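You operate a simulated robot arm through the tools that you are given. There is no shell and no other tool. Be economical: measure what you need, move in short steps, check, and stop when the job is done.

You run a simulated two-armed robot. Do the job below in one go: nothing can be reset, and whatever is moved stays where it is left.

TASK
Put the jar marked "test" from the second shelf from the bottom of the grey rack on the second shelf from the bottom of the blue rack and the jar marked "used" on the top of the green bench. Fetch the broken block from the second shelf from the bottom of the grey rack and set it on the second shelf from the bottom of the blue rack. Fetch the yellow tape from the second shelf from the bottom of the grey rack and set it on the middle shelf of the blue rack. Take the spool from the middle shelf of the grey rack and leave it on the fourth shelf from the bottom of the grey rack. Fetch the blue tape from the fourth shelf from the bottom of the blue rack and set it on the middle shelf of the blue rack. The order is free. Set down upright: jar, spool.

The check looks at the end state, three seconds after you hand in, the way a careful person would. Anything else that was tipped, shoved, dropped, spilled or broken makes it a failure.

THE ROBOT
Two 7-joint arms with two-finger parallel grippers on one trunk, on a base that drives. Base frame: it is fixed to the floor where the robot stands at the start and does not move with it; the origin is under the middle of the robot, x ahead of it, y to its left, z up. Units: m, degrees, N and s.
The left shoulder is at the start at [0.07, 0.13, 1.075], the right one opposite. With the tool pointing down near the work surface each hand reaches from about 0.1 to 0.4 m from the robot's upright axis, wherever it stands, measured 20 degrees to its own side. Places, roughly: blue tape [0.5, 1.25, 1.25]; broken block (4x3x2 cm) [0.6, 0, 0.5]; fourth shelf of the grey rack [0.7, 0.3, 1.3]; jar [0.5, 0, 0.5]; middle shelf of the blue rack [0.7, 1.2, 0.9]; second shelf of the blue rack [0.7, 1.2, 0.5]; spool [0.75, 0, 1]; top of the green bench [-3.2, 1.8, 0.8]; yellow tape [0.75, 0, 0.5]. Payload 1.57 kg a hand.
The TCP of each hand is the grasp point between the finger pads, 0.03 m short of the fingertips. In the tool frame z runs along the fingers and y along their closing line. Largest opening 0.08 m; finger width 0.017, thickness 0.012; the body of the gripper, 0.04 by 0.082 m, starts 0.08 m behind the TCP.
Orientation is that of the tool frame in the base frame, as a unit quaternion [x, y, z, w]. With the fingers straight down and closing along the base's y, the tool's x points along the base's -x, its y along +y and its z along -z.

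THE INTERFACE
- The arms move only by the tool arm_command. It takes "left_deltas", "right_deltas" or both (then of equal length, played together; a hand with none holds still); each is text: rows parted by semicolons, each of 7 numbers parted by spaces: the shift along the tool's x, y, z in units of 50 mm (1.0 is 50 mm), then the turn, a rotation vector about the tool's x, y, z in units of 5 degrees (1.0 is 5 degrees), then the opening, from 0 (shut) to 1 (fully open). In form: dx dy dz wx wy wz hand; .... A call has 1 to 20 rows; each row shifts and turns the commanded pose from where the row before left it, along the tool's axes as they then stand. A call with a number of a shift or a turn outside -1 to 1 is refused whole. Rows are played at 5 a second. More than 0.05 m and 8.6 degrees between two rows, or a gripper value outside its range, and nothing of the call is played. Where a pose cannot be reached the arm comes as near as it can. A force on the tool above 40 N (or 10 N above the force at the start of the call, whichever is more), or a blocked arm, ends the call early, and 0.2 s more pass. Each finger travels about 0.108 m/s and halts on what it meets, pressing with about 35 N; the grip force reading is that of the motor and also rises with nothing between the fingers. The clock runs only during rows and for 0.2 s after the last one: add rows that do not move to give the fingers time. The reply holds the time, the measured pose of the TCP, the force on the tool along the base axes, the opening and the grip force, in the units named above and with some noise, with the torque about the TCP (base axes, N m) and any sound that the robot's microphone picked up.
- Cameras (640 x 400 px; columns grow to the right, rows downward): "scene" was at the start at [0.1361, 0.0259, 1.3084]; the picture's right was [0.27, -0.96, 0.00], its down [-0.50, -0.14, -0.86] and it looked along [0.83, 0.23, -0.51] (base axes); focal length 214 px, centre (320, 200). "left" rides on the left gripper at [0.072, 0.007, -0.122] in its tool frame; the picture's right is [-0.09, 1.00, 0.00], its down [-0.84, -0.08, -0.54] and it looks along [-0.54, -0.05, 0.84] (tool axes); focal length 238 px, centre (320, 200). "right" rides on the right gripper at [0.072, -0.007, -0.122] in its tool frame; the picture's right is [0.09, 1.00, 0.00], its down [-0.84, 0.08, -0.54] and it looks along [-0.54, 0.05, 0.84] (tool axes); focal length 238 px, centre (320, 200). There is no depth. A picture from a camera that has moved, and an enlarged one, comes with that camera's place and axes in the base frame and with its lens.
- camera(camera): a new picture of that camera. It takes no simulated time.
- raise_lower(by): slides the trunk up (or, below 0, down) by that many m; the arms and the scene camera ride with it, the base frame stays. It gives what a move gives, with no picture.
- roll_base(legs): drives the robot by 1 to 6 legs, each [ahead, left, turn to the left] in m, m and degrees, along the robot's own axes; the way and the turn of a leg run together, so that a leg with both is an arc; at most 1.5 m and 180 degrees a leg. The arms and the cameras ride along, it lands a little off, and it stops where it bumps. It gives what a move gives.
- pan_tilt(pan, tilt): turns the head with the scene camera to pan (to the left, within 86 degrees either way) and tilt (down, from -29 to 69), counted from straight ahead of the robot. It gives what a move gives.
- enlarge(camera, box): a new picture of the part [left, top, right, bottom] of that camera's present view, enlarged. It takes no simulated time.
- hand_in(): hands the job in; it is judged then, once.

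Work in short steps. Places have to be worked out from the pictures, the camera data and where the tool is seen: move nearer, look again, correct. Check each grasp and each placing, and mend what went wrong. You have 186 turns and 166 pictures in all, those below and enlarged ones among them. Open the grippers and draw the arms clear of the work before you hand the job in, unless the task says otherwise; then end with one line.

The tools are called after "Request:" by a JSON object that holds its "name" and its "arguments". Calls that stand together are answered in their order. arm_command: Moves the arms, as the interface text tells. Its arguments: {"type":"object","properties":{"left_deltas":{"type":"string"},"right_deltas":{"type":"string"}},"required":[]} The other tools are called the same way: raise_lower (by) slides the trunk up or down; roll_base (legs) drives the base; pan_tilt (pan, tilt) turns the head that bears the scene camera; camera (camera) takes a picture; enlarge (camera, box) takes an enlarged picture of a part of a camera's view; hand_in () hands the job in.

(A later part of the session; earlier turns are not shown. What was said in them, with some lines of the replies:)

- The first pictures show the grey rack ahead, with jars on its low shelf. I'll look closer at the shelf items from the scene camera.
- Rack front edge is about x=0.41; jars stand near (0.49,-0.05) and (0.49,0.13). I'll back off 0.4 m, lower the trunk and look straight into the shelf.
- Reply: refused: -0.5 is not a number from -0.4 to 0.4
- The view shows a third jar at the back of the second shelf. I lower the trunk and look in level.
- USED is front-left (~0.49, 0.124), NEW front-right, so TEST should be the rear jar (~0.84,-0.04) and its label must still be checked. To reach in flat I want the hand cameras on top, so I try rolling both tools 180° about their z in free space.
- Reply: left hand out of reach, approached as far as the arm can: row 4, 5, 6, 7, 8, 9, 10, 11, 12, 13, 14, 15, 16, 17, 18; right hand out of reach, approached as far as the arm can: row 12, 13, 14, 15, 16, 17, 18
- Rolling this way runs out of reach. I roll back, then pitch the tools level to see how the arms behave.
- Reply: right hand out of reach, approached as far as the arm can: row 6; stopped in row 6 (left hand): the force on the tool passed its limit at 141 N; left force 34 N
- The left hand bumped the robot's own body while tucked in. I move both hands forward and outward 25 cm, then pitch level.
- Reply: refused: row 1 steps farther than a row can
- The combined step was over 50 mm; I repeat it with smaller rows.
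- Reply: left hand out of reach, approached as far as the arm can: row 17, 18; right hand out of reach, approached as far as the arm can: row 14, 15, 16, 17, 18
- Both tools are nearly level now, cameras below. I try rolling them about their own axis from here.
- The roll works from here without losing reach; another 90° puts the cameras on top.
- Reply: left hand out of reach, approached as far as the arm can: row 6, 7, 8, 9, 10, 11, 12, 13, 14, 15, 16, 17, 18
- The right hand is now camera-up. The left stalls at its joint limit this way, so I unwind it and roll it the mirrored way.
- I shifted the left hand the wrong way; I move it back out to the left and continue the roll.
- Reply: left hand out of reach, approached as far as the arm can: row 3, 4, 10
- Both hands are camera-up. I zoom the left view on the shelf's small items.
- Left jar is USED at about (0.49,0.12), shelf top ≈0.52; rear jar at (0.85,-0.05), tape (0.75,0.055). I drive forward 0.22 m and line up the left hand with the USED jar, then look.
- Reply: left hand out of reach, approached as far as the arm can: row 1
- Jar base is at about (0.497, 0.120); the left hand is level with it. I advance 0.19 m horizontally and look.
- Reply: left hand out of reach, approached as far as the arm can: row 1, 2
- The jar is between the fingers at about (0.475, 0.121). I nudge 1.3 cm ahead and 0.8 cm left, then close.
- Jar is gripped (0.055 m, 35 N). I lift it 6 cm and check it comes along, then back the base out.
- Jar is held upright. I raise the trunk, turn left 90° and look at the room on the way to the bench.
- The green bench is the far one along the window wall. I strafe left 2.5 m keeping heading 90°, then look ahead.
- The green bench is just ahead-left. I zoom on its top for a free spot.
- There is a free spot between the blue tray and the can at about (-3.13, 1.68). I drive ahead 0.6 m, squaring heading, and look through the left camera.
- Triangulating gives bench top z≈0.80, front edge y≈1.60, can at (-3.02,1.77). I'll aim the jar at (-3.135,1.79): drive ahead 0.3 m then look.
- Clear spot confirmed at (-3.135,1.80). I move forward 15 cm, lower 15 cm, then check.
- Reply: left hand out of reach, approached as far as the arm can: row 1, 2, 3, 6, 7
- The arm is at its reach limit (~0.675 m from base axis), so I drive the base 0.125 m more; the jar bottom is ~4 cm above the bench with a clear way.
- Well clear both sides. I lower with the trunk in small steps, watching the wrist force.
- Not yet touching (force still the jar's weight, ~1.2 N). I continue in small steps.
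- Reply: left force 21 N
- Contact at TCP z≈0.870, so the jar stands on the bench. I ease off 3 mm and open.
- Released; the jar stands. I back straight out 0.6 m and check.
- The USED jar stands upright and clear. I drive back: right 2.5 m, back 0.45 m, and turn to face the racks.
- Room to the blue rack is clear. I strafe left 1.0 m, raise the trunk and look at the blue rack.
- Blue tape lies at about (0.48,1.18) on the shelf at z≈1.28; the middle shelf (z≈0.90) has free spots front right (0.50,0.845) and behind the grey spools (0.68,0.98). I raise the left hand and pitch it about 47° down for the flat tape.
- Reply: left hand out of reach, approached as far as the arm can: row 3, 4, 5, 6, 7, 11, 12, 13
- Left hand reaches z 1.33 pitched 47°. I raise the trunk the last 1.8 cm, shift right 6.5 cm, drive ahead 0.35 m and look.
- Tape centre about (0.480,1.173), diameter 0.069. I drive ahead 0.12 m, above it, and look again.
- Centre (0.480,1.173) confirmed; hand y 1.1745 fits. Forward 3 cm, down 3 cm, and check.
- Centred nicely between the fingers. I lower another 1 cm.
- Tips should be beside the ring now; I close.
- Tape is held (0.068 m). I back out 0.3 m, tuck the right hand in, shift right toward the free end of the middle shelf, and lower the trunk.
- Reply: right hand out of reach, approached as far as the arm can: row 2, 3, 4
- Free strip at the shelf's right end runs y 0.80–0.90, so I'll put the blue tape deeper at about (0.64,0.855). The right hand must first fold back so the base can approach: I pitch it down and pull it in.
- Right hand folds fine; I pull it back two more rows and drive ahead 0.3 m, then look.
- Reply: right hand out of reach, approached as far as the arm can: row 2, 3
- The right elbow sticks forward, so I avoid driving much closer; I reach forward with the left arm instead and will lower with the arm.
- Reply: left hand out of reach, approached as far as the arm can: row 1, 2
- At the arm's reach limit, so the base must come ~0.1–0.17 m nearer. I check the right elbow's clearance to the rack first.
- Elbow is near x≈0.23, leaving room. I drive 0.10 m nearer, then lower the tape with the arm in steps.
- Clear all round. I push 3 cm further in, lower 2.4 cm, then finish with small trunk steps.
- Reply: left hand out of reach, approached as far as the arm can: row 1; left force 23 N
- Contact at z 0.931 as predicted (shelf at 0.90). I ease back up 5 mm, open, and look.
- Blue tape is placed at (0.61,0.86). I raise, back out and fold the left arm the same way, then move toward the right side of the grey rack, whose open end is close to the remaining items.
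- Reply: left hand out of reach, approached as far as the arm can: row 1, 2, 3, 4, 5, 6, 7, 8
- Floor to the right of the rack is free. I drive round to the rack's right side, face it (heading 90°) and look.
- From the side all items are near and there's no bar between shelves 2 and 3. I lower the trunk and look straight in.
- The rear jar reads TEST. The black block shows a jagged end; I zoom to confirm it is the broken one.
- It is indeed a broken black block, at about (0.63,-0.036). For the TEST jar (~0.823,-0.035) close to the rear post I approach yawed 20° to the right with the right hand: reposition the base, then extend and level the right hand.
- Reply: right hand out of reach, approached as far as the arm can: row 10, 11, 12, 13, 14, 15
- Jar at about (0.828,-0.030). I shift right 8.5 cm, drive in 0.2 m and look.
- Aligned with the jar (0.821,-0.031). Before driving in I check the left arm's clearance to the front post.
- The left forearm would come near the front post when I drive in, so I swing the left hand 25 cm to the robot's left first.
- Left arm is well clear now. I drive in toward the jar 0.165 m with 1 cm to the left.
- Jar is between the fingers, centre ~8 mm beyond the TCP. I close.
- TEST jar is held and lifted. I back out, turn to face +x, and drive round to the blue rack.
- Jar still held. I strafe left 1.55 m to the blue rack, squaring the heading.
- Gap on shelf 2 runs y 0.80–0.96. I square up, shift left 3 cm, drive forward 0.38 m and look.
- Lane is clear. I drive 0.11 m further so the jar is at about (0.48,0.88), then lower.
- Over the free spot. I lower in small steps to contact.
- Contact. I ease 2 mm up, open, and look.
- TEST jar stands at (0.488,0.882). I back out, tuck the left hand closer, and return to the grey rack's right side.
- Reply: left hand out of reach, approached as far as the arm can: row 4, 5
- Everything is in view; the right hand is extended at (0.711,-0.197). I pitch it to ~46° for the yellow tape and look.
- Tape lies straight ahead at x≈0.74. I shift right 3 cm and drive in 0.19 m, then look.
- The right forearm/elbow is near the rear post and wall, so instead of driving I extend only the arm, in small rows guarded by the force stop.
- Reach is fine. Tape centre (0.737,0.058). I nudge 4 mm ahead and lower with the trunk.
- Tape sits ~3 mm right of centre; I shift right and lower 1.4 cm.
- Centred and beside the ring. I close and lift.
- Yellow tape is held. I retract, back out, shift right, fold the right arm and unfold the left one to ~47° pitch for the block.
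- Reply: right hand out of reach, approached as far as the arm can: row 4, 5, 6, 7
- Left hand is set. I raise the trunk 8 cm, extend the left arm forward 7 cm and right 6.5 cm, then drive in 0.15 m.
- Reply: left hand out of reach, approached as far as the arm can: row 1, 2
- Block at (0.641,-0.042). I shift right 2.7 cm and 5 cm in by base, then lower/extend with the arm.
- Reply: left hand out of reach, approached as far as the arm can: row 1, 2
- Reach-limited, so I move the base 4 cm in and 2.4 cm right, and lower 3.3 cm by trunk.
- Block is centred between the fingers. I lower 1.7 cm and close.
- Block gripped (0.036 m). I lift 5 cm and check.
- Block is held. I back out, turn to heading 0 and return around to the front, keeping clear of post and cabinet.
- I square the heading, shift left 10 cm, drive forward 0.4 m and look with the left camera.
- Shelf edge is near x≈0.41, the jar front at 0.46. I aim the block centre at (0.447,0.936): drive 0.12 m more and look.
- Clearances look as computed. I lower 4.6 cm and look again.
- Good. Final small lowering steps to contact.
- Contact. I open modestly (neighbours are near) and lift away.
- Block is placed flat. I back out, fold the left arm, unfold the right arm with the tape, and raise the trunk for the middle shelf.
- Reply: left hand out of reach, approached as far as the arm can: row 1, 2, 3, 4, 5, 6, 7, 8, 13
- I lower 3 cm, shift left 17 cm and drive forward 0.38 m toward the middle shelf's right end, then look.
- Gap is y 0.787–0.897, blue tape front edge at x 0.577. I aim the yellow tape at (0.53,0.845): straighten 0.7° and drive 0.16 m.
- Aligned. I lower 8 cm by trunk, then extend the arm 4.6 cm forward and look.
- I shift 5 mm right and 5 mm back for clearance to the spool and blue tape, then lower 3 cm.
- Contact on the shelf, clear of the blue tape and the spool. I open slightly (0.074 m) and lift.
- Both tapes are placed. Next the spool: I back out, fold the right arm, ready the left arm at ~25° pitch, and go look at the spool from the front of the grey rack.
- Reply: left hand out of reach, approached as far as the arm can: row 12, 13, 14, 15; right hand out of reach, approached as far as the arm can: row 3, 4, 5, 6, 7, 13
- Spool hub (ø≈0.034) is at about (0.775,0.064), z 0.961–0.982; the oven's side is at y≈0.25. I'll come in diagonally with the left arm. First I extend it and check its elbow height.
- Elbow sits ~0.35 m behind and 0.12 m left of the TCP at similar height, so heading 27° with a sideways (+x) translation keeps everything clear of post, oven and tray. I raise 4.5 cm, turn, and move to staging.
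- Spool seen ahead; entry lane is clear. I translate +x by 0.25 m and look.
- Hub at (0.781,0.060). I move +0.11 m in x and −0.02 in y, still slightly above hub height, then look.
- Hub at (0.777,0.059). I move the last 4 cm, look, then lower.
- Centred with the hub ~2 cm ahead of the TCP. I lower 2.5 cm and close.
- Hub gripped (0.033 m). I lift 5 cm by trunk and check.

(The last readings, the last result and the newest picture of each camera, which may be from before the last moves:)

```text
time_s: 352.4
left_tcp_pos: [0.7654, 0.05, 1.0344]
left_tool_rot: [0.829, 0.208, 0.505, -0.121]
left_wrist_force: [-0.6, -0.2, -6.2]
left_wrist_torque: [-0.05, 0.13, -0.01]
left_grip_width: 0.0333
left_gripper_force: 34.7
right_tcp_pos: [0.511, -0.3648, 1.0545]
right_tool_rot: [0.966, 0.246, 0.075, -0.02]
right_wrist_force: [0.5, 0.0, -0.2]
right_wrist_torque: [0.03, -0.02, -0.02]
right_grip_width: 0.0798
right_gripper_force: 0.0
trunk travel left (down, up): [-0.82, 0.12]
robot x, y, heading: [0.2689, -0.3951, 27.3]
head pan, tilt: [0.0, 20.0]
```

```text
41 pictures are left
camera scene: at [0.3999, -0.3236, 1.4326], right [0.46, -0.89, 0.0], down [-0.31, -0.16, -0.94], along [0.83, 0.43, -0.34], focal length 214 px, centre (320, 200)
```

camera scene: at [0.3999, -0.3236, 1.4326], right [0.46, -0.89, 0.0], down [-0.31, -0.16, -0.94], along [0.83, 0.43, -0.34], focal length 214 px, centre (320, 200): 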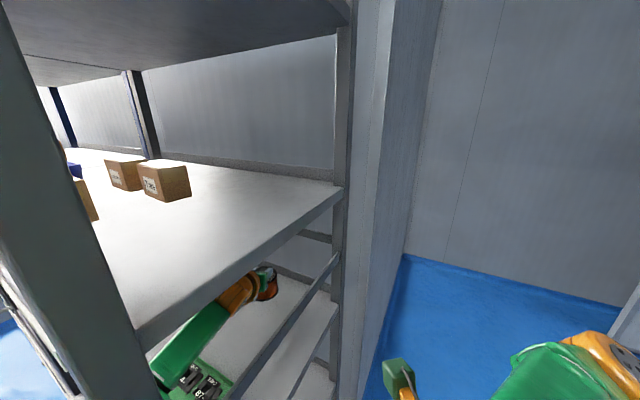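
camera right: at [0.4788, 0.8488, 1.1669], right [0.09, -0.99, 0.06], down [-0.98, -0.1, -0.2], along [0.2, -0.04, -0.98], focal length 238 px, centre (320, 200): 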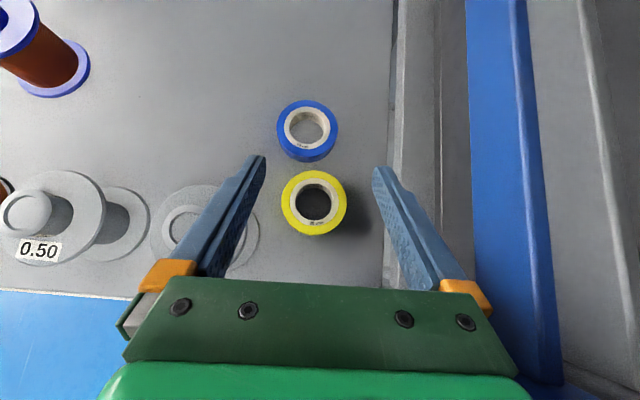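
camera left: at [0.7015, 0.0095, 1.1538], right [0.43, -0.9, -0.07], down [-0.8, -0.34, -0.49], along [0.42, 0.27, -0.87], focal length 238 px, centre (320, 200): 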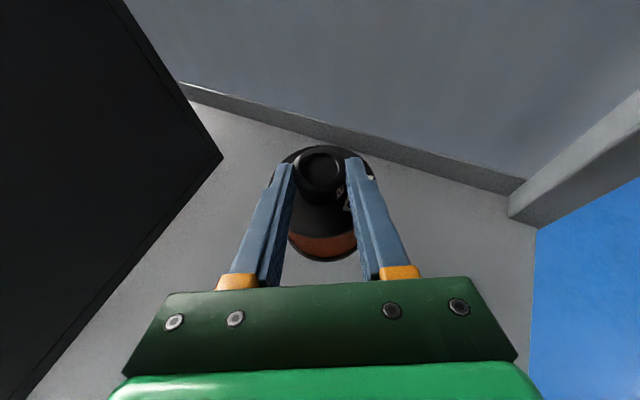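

Spool lifted, hanging upright (≈0.6 kg). I raise 3 cm more, translate straight out, and turn back to heading 0.

Request:
{"name": "raise_lower", "arguments": {"by": 0.03}}

Request:
{"name": "roll_base", "arguments": {"legs": [[-0.41, 0.212, 0]]}}

Request:
{"name": "camera", "arguments": {"camera": "left"}}

Request:
{"name": "roll_base", "arguments": {"legs": [[-0.25, 0.1, 0], [0, 0, -27.3]]}}

Request:
{"name": "raise_lower", "arguments": {"by": 0.089}}

Request:
{"name": "arm_command", "arguments": {"left_deltas": "0.8 0 -0.41 0 0 0 0;0.8 0 -0.41 0 0 0 0;0.8 0 -0.41 0 0 0 0;0.8 0 -0.41 0 0 0 0;0.8 0 -0.41 0 0 0 0;0.8 0 -0.41 0 0 0 0;0 0 0 0 0 0 0"}}

Request:
{"name": "camera", "arguments": {"camera": "scene"}}

```text
time_s: 353.2
left_tcp_pos: [0.7642, 0.0509, 1.0646]
left_tool_rot: [0.829, 0.208, 0.505, -0.122]
left_wrist_force: [-0.6, 0.7, -5.9]
left_wrist_torque: [-0.04, 0.1, 0.05]
left_grip_width: 0.033
left_gripper_force: 35.0
right_tcp_pos: [0.5114, -0.3643, 1.0841]
right_tool_rot: [0.966, 0.247, 0.076, -0.02]
right_wrist_force: [1.0, 0.0, -0.2]
right_wrist_torque: [0.04, 0.04, 0.0]
right_grip_width: 0.0798
right_gripper_force: 0.0
trunk travel left (down, up): [-0.85, 0.09]
robot x, y, heading: [0.271, -0.3945, 27.4]
head pan, tilt: [0.0, 20.0]
```

```text
time_s: 355.9
left_tcp_pos: [0.3071, 0.0494, 1.0642]
left_tool_rot: [0.829, 0.209, 0.505, -0.122]
left_wrist_force: [1.2, 0.0, -5.7]
left_wrist_torque: [-0.06, 0.12, 0.04]
left_grip_width: 0.033
left_gripper_force: 35.2
right_tcp_pos: [0.0561, -0.3682, 1.085]
right_tool_rot: [0.966, 0.248, 0.076, -0.021]
right_wrist_force: [-0.1, 0.9, 0.1]
right_wrist_torque: [0.01, 0.02, -0.02]
right_grip_width: 0.0801
right_gripper_force: 0.0
trunk travel left (down, up): [-0.85, 0.09]
robot x, y, heading: [-0.1831, -0.3973, 27.6]
head pan, tilt: [0.0, 20.0]
```

```text
40 pictures are left
camera left: at [0.2449, 0.0079, 1.1834], right [0.43, -0.9, -0.07], down [-0.8, -0.34, -0.49], along [0.42, 0.27, -0.87], focal length 238 px, centre (320, 200)
```

left: 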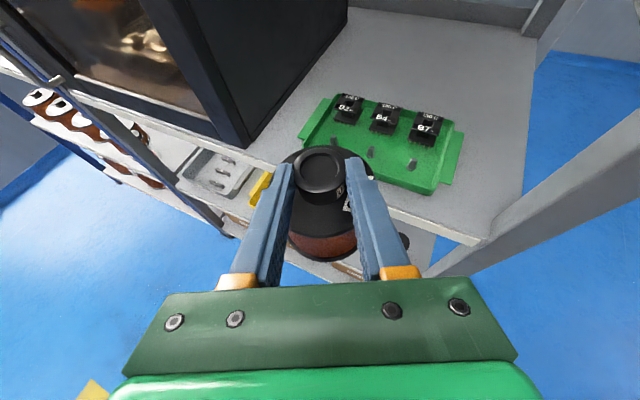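

```text
time_s: 359.2
left_tcp_pos: [0.1871, -0.2518, 1.0643]
left_tool_rot: [0.854, 0.009, 0.52, -0.001]
left_wrist_force: [-0.3, 0.1, -5.9]
left_wrist_torque: [0.0, 0.09, -0.01]
left_grip_width: 0.0332
left_gripper_force: 35.0
right_tcp_pos: [-0.227, -0.5074, 1.0851]
right_tool_rot: [0.997, 0.014, 0.079, -0.001]
right_wrist_force: [-0.4, 0.5, -0.1]
right_wrist_torque: [0.0, -0.02, 0.0]
right_grip_width: 0.0801
right_gripper_force: 0.1
trunk travel left (down, up): [-0.85, 0.09]
robot x, y, heading: [-0.453, -0.4251, 0.2]
head pan, tilt: [0.0, 20.0]
```

```text
time_s: 360.5
left_tcp_pos: [0.1876, -0.2532, 1.1542]
left_tool_rot: [0.855, 0.01, 0.519, -0.002]
left_wrist_force: [1.3, -2.0, -5.6]
left_wrist_torque: [0.02, 0.12, -0.01]
left_grip_width: 0.033
left_gripper_force: 35.3
right_tcp_pos: [-0.2266, -0.5077, 1.174]
right_tool_rot: [0.997, 0.014, 0.078, -0.002]
right_wrist_force: [0.3, 0.0, -0.5]
right_wrist_torque: [0.0, 0.0, 0.03]
right_grip_width: 0.0799
right_gripper_force: 0.0
trunk travel left (down, up): [-0.939, 0.001]
robot x, y, heading: [-0.4537, -0.4257, 0.2]
head pan, tilt: [0.0, 20.0]
```

```text
time_s: 362.1
left_tcp_pos: [0.1703, -0.2477, 1.4123]
left_tool_rot: [0.854, 0.009, 0.52, -0.001]
left_wrist_force: [0.4, -0.3, -6.2]
left_wrist_torque: [-0.05, 0.14, 0.01]
left_grip_width: 0.0329
left_gripper_force: 35.4
left hand out of reach, approached as far as the arm can: row 6
right_tcp_pos: [-0.2278, -0.5052, 1.1744]
right_tool_rot: [0.997, 0.014, 0.078, -0.001]
right_wrist_force: [-0.5, 0.2, -0.3]
right_wrist_torque: [0.01, 0.01, 0.01]
right_grip_width: 0.0799
right_gripper_force: 0.0
trunk travel left (down, up): [-0.939, 0.001]
robot x, y, heading: [-0.4516, -0.4239, 0.6]
head pan, tilt: [0.0, 20.0]
```

```text
39 pictures are left
camera scene: at [-0.3093, -0.4199, 1.5517], right [0.01, -1.0, 0.0], down [-0.34, 0.0, -0.94], along [0.94, 0.01, -0.34], focal length 214 px, centre (320, 200)
```

scene: 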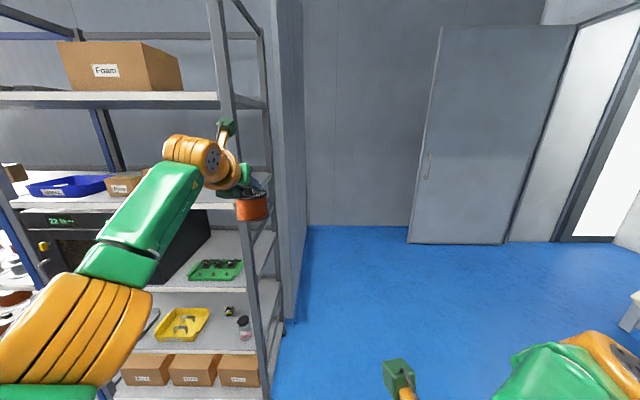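

Spool is at the right height (bottom 1.326 over shelf 1.28). I strafe left 0.28 m, drive forward 0.25 m and look.

Request:
{"name": "roll_base", "arguments": {"legs": [[0, 0.275, -0.5], [0.25, 0, 0]]}}

Request:
{"name": "camera", "arguments": {"camera": "left"}}

Request:
{"name": "camera", "arguments": {"camera": "scene"}}

```text
time_s: 365.4
left_tcp_pos: [0.4168, 0.0195, 1.4161]
left_tool_rot: [0.853, 0.006, 0.522, 0.0]
left_wrist_force: [-0.8, -0.1, -5.5]
left_wrist_torque: [0.0, 0.15, 0.01]
left_grip_width: 0.0329
left_gripper_force: 34.9
right_tcp_pos: [0.02, -0.236, 1.1753]
right_tool_rot: [0.997, 0.01, 0.081, -0.001]
right_wrist_force: [-0.9, 0.3, -0.6]
right_wrist_torque: [0.01, -0.03, 0.01]
right_grip_width: 0.0799
right_gripper_force: 0.1
trunk travel left (down, up): [-0.939, 0.001]
robot x, y, heading: [-0.1998, -0.1484, -0.1]
head pan, tilt: [0.0, 20.0]
```

```text
38 pictures are left
camera left: at [0.3428, 0.0125, 1.534], right [-0.03, -1.0, -0.07], down [-0.86, 0.07, -0.5], along [0.5, 0.05, -0.86], focal length 238 px, centre (320, 200)
```

left: 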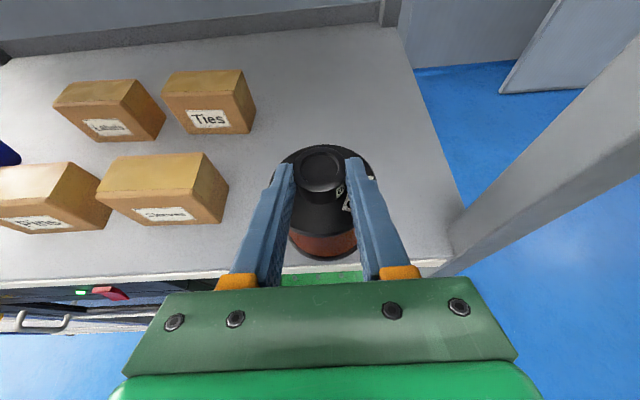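

```text
37 pictures are left
camera scene: at [-0.0631, -0.1487, 1.5523], right [0.0, -1.0, 0.0], down [-0.34, 0.0, -0.94], along [0.94, 0.0, -0.34], focal length 214 px, centre (320, 200)
```

scene: 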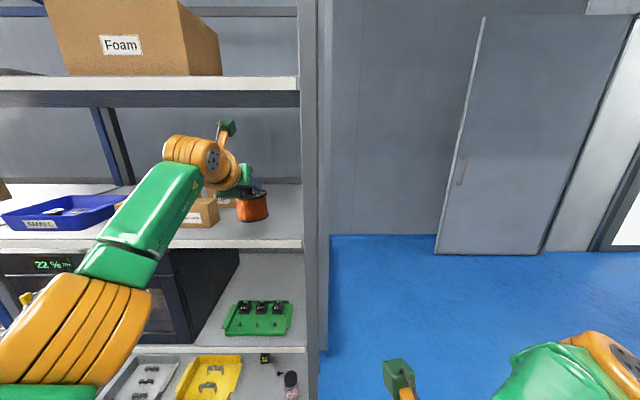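

Space is clear. I drive 0.11 m further in and lower.

Request:
{"name": "roll_base", "arguments": {"legs": [[0.11, 0, 0]]}}

Request:
{"name": "raise_lower", "arguments": {"by": -0.04}}

Request:
{"name": "camera", "arguments": {"camera": "left"}}

```text
time_s: 366.6
left_tcp_pos: [0.5231, 0.0194, 1.4165]
left_tool_rot: [0.852, 0.005, 0.523, 0.001]
left_wrist_force: [-0.6, 1.0, -6.0]
left_wrist_torque: [0.01, 0.13, 0.05]
left_grip_width: 0.0331
left_gripper_force: 35.1
right_tcp_pos: [0.124, -0.2362, 1.1749]
right_tool_rot: [0.996, 0.01, 0.083, -0.001]
right_wrist_force: [0.0, 0.0, 0.2]
right_wrist_torque: [-0.02, -0.06, 0.0]
right_grip_width: 0.0802
right_gripper_force: 0.0
trunk travel left (down, up): [-0.939, 0.001]
robot x, y, heading: [-0.0941, -0.1513, -0.2]
head pan, tilt: [0.0, 20.0]
```

```text
time_s: 367.4
left_tcp_pos: [0.5332, 0.0194, 1.3727]
left_tool_rot: [0.854, 0.004, 0.52, 0.003]
left_wrist_force: [0.3, 0.0, -6.5]
left_wrist_torque: [0.0, 0.15, -0.02]
left_grip_width: 0.0335
left_gripper_force: 34.7
right_tcp_pos: [0.1328, -0.2364, 1.1329]
right_tool_rot: [0.997, 0.009, 0.08, -0.001]
right_wrist_force: [-0.1, -0.2, 0.8]
right_wrist_torque: [-0.01, -0.02, 0.0]
right_grip_width: 0.0799
right_gripper_force: 0.0
trunk travel left (down, up): [-0.899, 0.041]
robot x, y, heading: [-0.0917, -0.1486, 0.1]
head pan, tilt: [0.0, 20.0]
```

```text
36 pictures are left
camera left: at [0.4577, 0.0122, 1.4916], right [-0.04, -1.0, -0.07], down [-0.87, 0.07, -0.49], along [0.5, 0.05, -0.87], focal length 238 px, centre (320, 200)
```

left: 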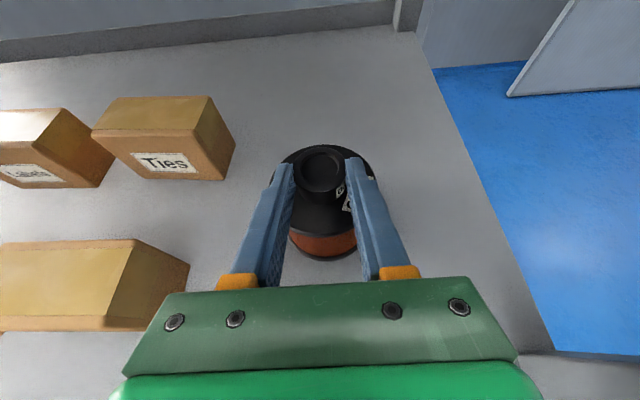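

Over a free area. Small steps down to contact.

Request:
{"name": "raise_lower", "arguments": {"by": -0.005}}

Request:
{"name": "raise_lower", "arguments": {"by": -0.003}}

```text
time_s: 368.0
left_tcp_pos: [0.5308, 0.0187, 1.367]
left_tool_rot: [0.855, 0.005, 0.519, 0.002]
left_wrist_force: [0.3, 0.2, -6.1]
left_wrist_torque: [0.0, 0.12, 0.02]
left_grip_width: 0.0332
left_gripper_force: 34.9
right_tcp_pos: [0.1314, -0.2361, 1.1283]
right_tool_rot: [0.997, 0.01, 0.08, -0.002]
right_wrist_force: [1.1, -0.9, -0.3]
right_wrist_torque: [0.01, 0.0, -0.02]
right_grip_width: 0.0801
right_gripper_force: 0.0
trunk travel left (down, up): [-0.894, 0.046]
robot x, y, heading: [-0.0962, -0.1486, -0.2]
head pan, tilt: [0.0, 20.0]
```

```text
time_s: 368.5
left_tcp_pos: [0.5302, 0.0178, 1.3662]
left_tool_rot: [0.853, 0.004, 0.521, 0.002]
left_wrist_force: [2.9, 1.2, 5.2]
left_wrist_torque: [0.44, -0.25, -0.08]
left_grip_width: 0.0331
left_gripper_force: 34.9
right_tcp_pos: [0.1311, -0.2364, 1.1265]
right_tool_rot: [0.997, 0.01, 0.08, -0.001]
right_wrist_force: [0.2, 0.3, -0.3]
right_wrist_torque: [0.01, 0.02, -0.01]
right_grip_width: 0.0798
right_gripper_force: 0.1
trunk travel left (down, up): [-0.891, 0.049]
robot x, y, heading: [-0.0968, -0.1497, -0.3]
head pan, tilt: [0.0, 20.0]
```

Contact. I open, raise, and look.

Request:
{"name": "arm_command", "arguments": {"left_deltas": "0 0 0 0 0 0 0.8;0 0 0 0 0 0 0.8;0 0 0 0 0 0 0.8;0 0 0 0 0 0 0.8"}}

Request:
{"name": "raise_lower", "arguments": {"by": 0.045}}

Request:
{"name": "camera", "arguments": {"camera": "left"}}

```text
time_s: 369.5
left_tcp_pos: [0.5302, 0.018, 1.3657]
left_tool_rot: [0.854, 0.005, 0.52, 0.001]
left_wrist_force: [-0.3, -0.7, -0.6]
left_wrist_torque: [0.01, -0.02, -0.01]
left_grip_width: 0.0641
left_gripper_force: 0.2
right_tcp_pos: [0.1299, -0.2351, 1.125]
right_tool_rot: [0.997, 0.01, 0.08, -0.002]
right_wrist_force: [-0.1, 0.4, 0.3]
right_wrist_torque: [0.04, -0.01, 0.03]
right_grip_width: 0.08
right_gripper_force: 0.0
trunk travel left (down, up): [-0.891, 0.049]
robot x, y, heading: [-0.0913, -0.1522, -0.1]
head pan, tilt: [0.0, 20.0]
```

```text
time_s: 370.4
left_tcp_pos: [0.5302, 0.0174, 1.4098]
left_tool_rot: [0.854, 0.006, 0.521, 0.001]
left_wrist_force: [-0.2, 0.1, 0.1]
left_wrist_torque: [0.03, -0.02, 0.0]
left_grip_width: 0.0638
left_gripper_force: 0.0
right_tcp_pos: [0.1309, -0.237, 1.1712]
right_tool_rot: [0.997, 0.009, 0.08, -0.002]
right_wrist_force: [0.2, 0.1, 0.6]
right_wrist_torque: [0.0, -0.01, 0.01]
right_grip_width: 0.0801
right_gripper_force: 0.1
trunk travel left (down, up): [-0.936, 0.004]
robot x, y, heading: [-0.0944, -0.1507, -0.2]
head pan, tilt: [0.0, 20.0]
```

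```text
35 pictures are left
camera left: at [0.4551, 0.0115, 1.5299], right [-0.04, -1.0, -0.07], down [-0.87, 0.07, -0.5], along [0.5, 0.05, -0.86], focal length 238 px, centre (320, 200)
```

left: 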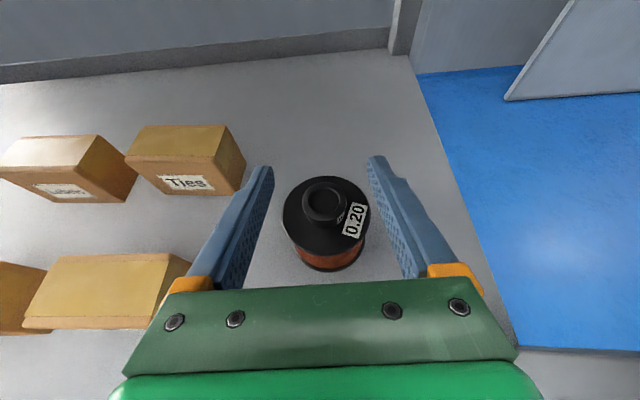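

Spool stands upright on shelf 4. I back out and take a final look at everything.

Request:
{"name": "roll_base", "arguments": {"legs": [[-0.55, 0, 0]]}}

Request:
{"name": "pan_tilt", "arguments": {"pan": 25, "tilt": 22}}

Request:
{"name": "camera", "arguments": {"camera": "scene"}}

Request:
{"name": "enlarge", "arguments": {"camera": "scene", "box": [330, 120, 530, 300]}}

```text
time_s: 373.5
left_tcp_pos: [-0.0138, 0.0239, 1.4098]
left_tool_rot: [0.855, 0.009, 0.519, -0.001]
left_wrist_force: [-0.6, 0.3, -0.8]
left_wrist_torque: [0.01, 0.0, 0.0]
left_grip_width: 0.0642
left_gripper_force: 0.0
right_tcp_pos: [-0.409, -0.2353, 1.17]
right_tool_rot: [0.997, 0.015, 0.079, -0.002]
right_wrist_force: [0.6, 0.3, 0.0]
right_wrist_torque: [0.01, 0.02, -0.01]
right_grip_width: 0.08
right_gripper_force: 0.0
trunk travel left (down, up): [-0.936, 0.004]
robot x, y, heading: [-0.6355, -0.1536, 0.2]
head pan, tilt: [0.0, 20.0]
```

```text
time_s: 374.4
left_tcp_pos: [-0.0162, 0.0224, 1.4111]
left_tool_rot: [0.854, 0.01, 0.521, -0.002]
left_wrist_force: [-0.4, -0.2, 0.1]
left_wrist_torque: [0.03, -0.01, 0.01]
left_grip_width: 0.0639
left_gripper_force: 0.2
right_tcp_pos: [-0.4135, -0.2362, 1.171]
right_tool_rot: [0.997, 0.015, 0.08, -0.002]
right_wrist_force: [-0.1, -0.5, -0.5]
right_wrist_torque: [-0.03, 0.02, 0.02]
right_grip_width: 0.0801
right_gripper_force: 0.0
trunk travel left (down, up): [-0.936, 0.004]
robot x, y, heading: [-0.638, -0.1542, 0.4]
head pan, tilt: [25.0, 22.0]
```

```text
34 pictures are left
camera scene: at [-0.5049, -0.1101, 1.5457], right [0.43, -0.9, 0.0], down [-0.34, -0.16, -0.93], along [0.84, 0.4, -0.37], focal length 214 px, centre (320, 200)
```

scene: 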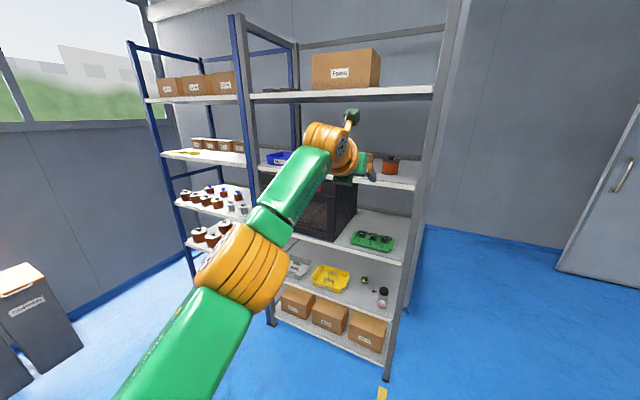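

```text
2.22 times, centred on (430, 210) of scene
camera zoom: at [-0.5049, -0.1101, 1.5457], right [0.43, -0.9, 0.0], down [-0.34, -0.16, -0.93], along [0.84, 0.4, -0.37], focal length 477 px, centre (76, 178)
```

zoom: 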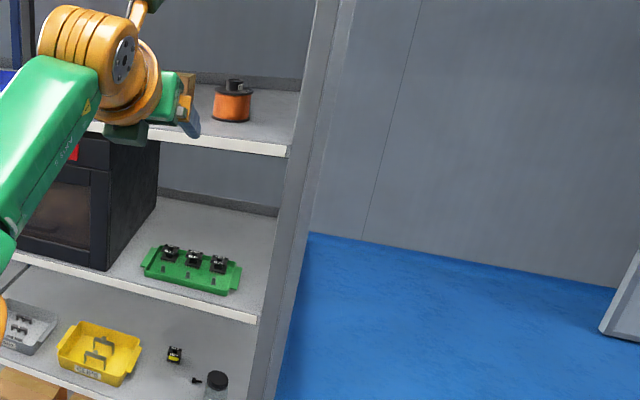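

Grey rack is in order. I move left to verify the blue rack.

Request:
{"name": "roll_base", "arguments": {"legs": [[0, 1.0, 0]]}}

Request:
{"name": "raise_lower", "arguments": {"by": -0.2}}

Request:
{"name": "pan_tilt", "arguments": {"pan": 5, "tilt": 25}}

Request:
{"name": "enlarge", "arguments": {"camera": "scene", "box": [180, 120, 420, 320]}}

```text
time_s: 379.6
left_tcp_pos: [-0.0378, 1.0386, 1.4105]
left_tool_rot: [0.854, 0.017, 0.52, -0.007]
left_wrist_force: [0.1, -0.1, 0.5]
left_wrist_torque: [-0.01, -0.02, 0.02]
left_grip_width: 0.0641
left_gripper_force: 0.0
right_tcp_pos: [-0.4279, 0.7711, 1.1707]
right_tool_rot: [0.997, 0.023, 0.08, -0.004]
right_wrist_force: [-0.2, -0.1, -0.3]
right_wrist_torque: [-0.01, 0.0, 0.0]
right_grip_width: 0.08
right_gripper_force: 0.1
trunk travel left (down, up): [-0.936, 0.004]
robot x, y, heading: [-0.6533, 0.8482, 1.4]
head pan, tilt: [25.0, 22.0]
```

```text
time_s: 381.8
left_tcp_pos: [-0.0373, 1.0392, 1.2105]
left_tool_rot: [0.854, 0.016, 0.52, -0.005]
left_wrist_force: [-0.2, 0.8, 0.3]
left_wrist_torque: [0.02, 0.01, -0.02]
left_grip_width: 0.0639
left_gripper_force: 0.0
right_tcp_pos: [-0.4295, 0.7728, 0.9713]
right_tool_rot: [0.997, 0.023, 0.08, -0.003]
right_wrist_force: [-0.3, 0.8, 0.0]
right_wrist_torque: [0.0, -0.02, 0.01]
right_grip_width: 0.08
right_gripper_force: 0.0
trunk travel left (down, up): [-0.736, 0.204]
robot x, y, heading: [-0.6527, 0.8524, 1.4]
head pan, tilt: [25.0, 22.0]
```

```text
time_s: 382.6
left_tcp_pos: [-0.0371, 1.039, 1.2107]
left_tool_rot: [0.854, 0.016, 0.52, -0.006]
left_wrist_force: [-0.5, 0.1, 0.1]
left_wrist_torque: [-0.04, -0.03, 0.01]
left_grip_width: 0.064
left_gripper_force: 0.1
right_tcp_pos: [-0.4293, 0.7726, 0.9705]
right_tool_rot: [0.997, 0.025, 0.08, -0.003]
right_wrist_force: [0.1, -0.7, -0.1]
right_wrist_torque: [0.01, 0.01, 0.02]
right_grip_width: 0.0799
right_gripper_force: 0.1
trunk travel left (down, up): [-0.736, 0.204]
robot x, y, heading: [-0.6587, 0.8503, 1.4]
head pan, tilt: [5.0, 25.0]
```

```text
2.00 times, centred on (300, 220) of scene
camera zoom: at [-0.5144, 0.866, 1.3409], right [0.11, -0.99, 0.0], down [-0.42, -0.05, -0.91], along [0.9, 0.1, -0.42], focal length 429 px, centre (360, 160)
```

zoom: 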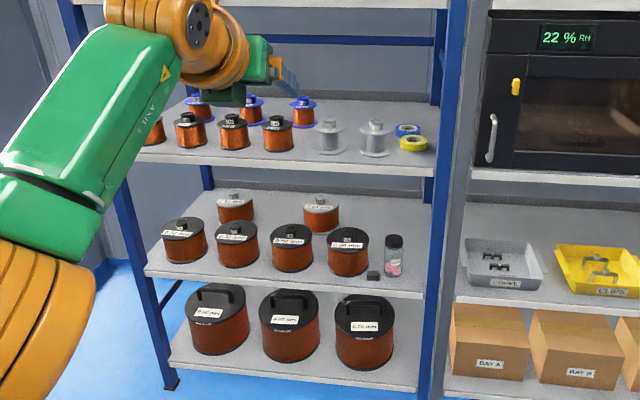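

Both tapes lie on the middle shelf, and the TEST jar and block are on the second shelf, all undisturbed. Hands are empty and clear, so I hand in.

Request:
{"name": "arm_command", "arguments": {"left_deltas": "0 0 0 0 0 0 1;0 0 0 0 0 0 1"}}

Request:
{"name": "hand_in", "arguments": {}}

```text
time_s: 383.2
left_tcp_pos: [-0.0371, 1.0403, 1.2098]
left_tool_rot: [0.854, 0.017, 0.52, -0.006]
left_wrist_force: [-0.5, 0.1, -0.1]
left_wrist_torque: [0.03, -0.01, 0.01]
left_grip_width: 0.08
left_gripper_force: 0.1
right_tcp_pos: [-0.4289, 0.7723, 0.9709]
right_tool_rot: [0.996, 0.024, 0.08, -0.003]
right_wrist_force: [-0.1, -1.0, -0.5]
right_wrist_torque: [-0.04, 0.0, 0.0]
right_grip_width: 0.08
right_gripper_force: 0.1
trunk travel left (down, up): [-0.736, 0.204]
robot x, y, heading: [-0.6587, 0.8513, 1.5]
head pan, tilt: [5.0, 25.0]
```

```text
The job is handed in.
```

All six items are on their target surfaces with both jars and the spool upright; the grippers are open and drawn clear, and the job is handed in.
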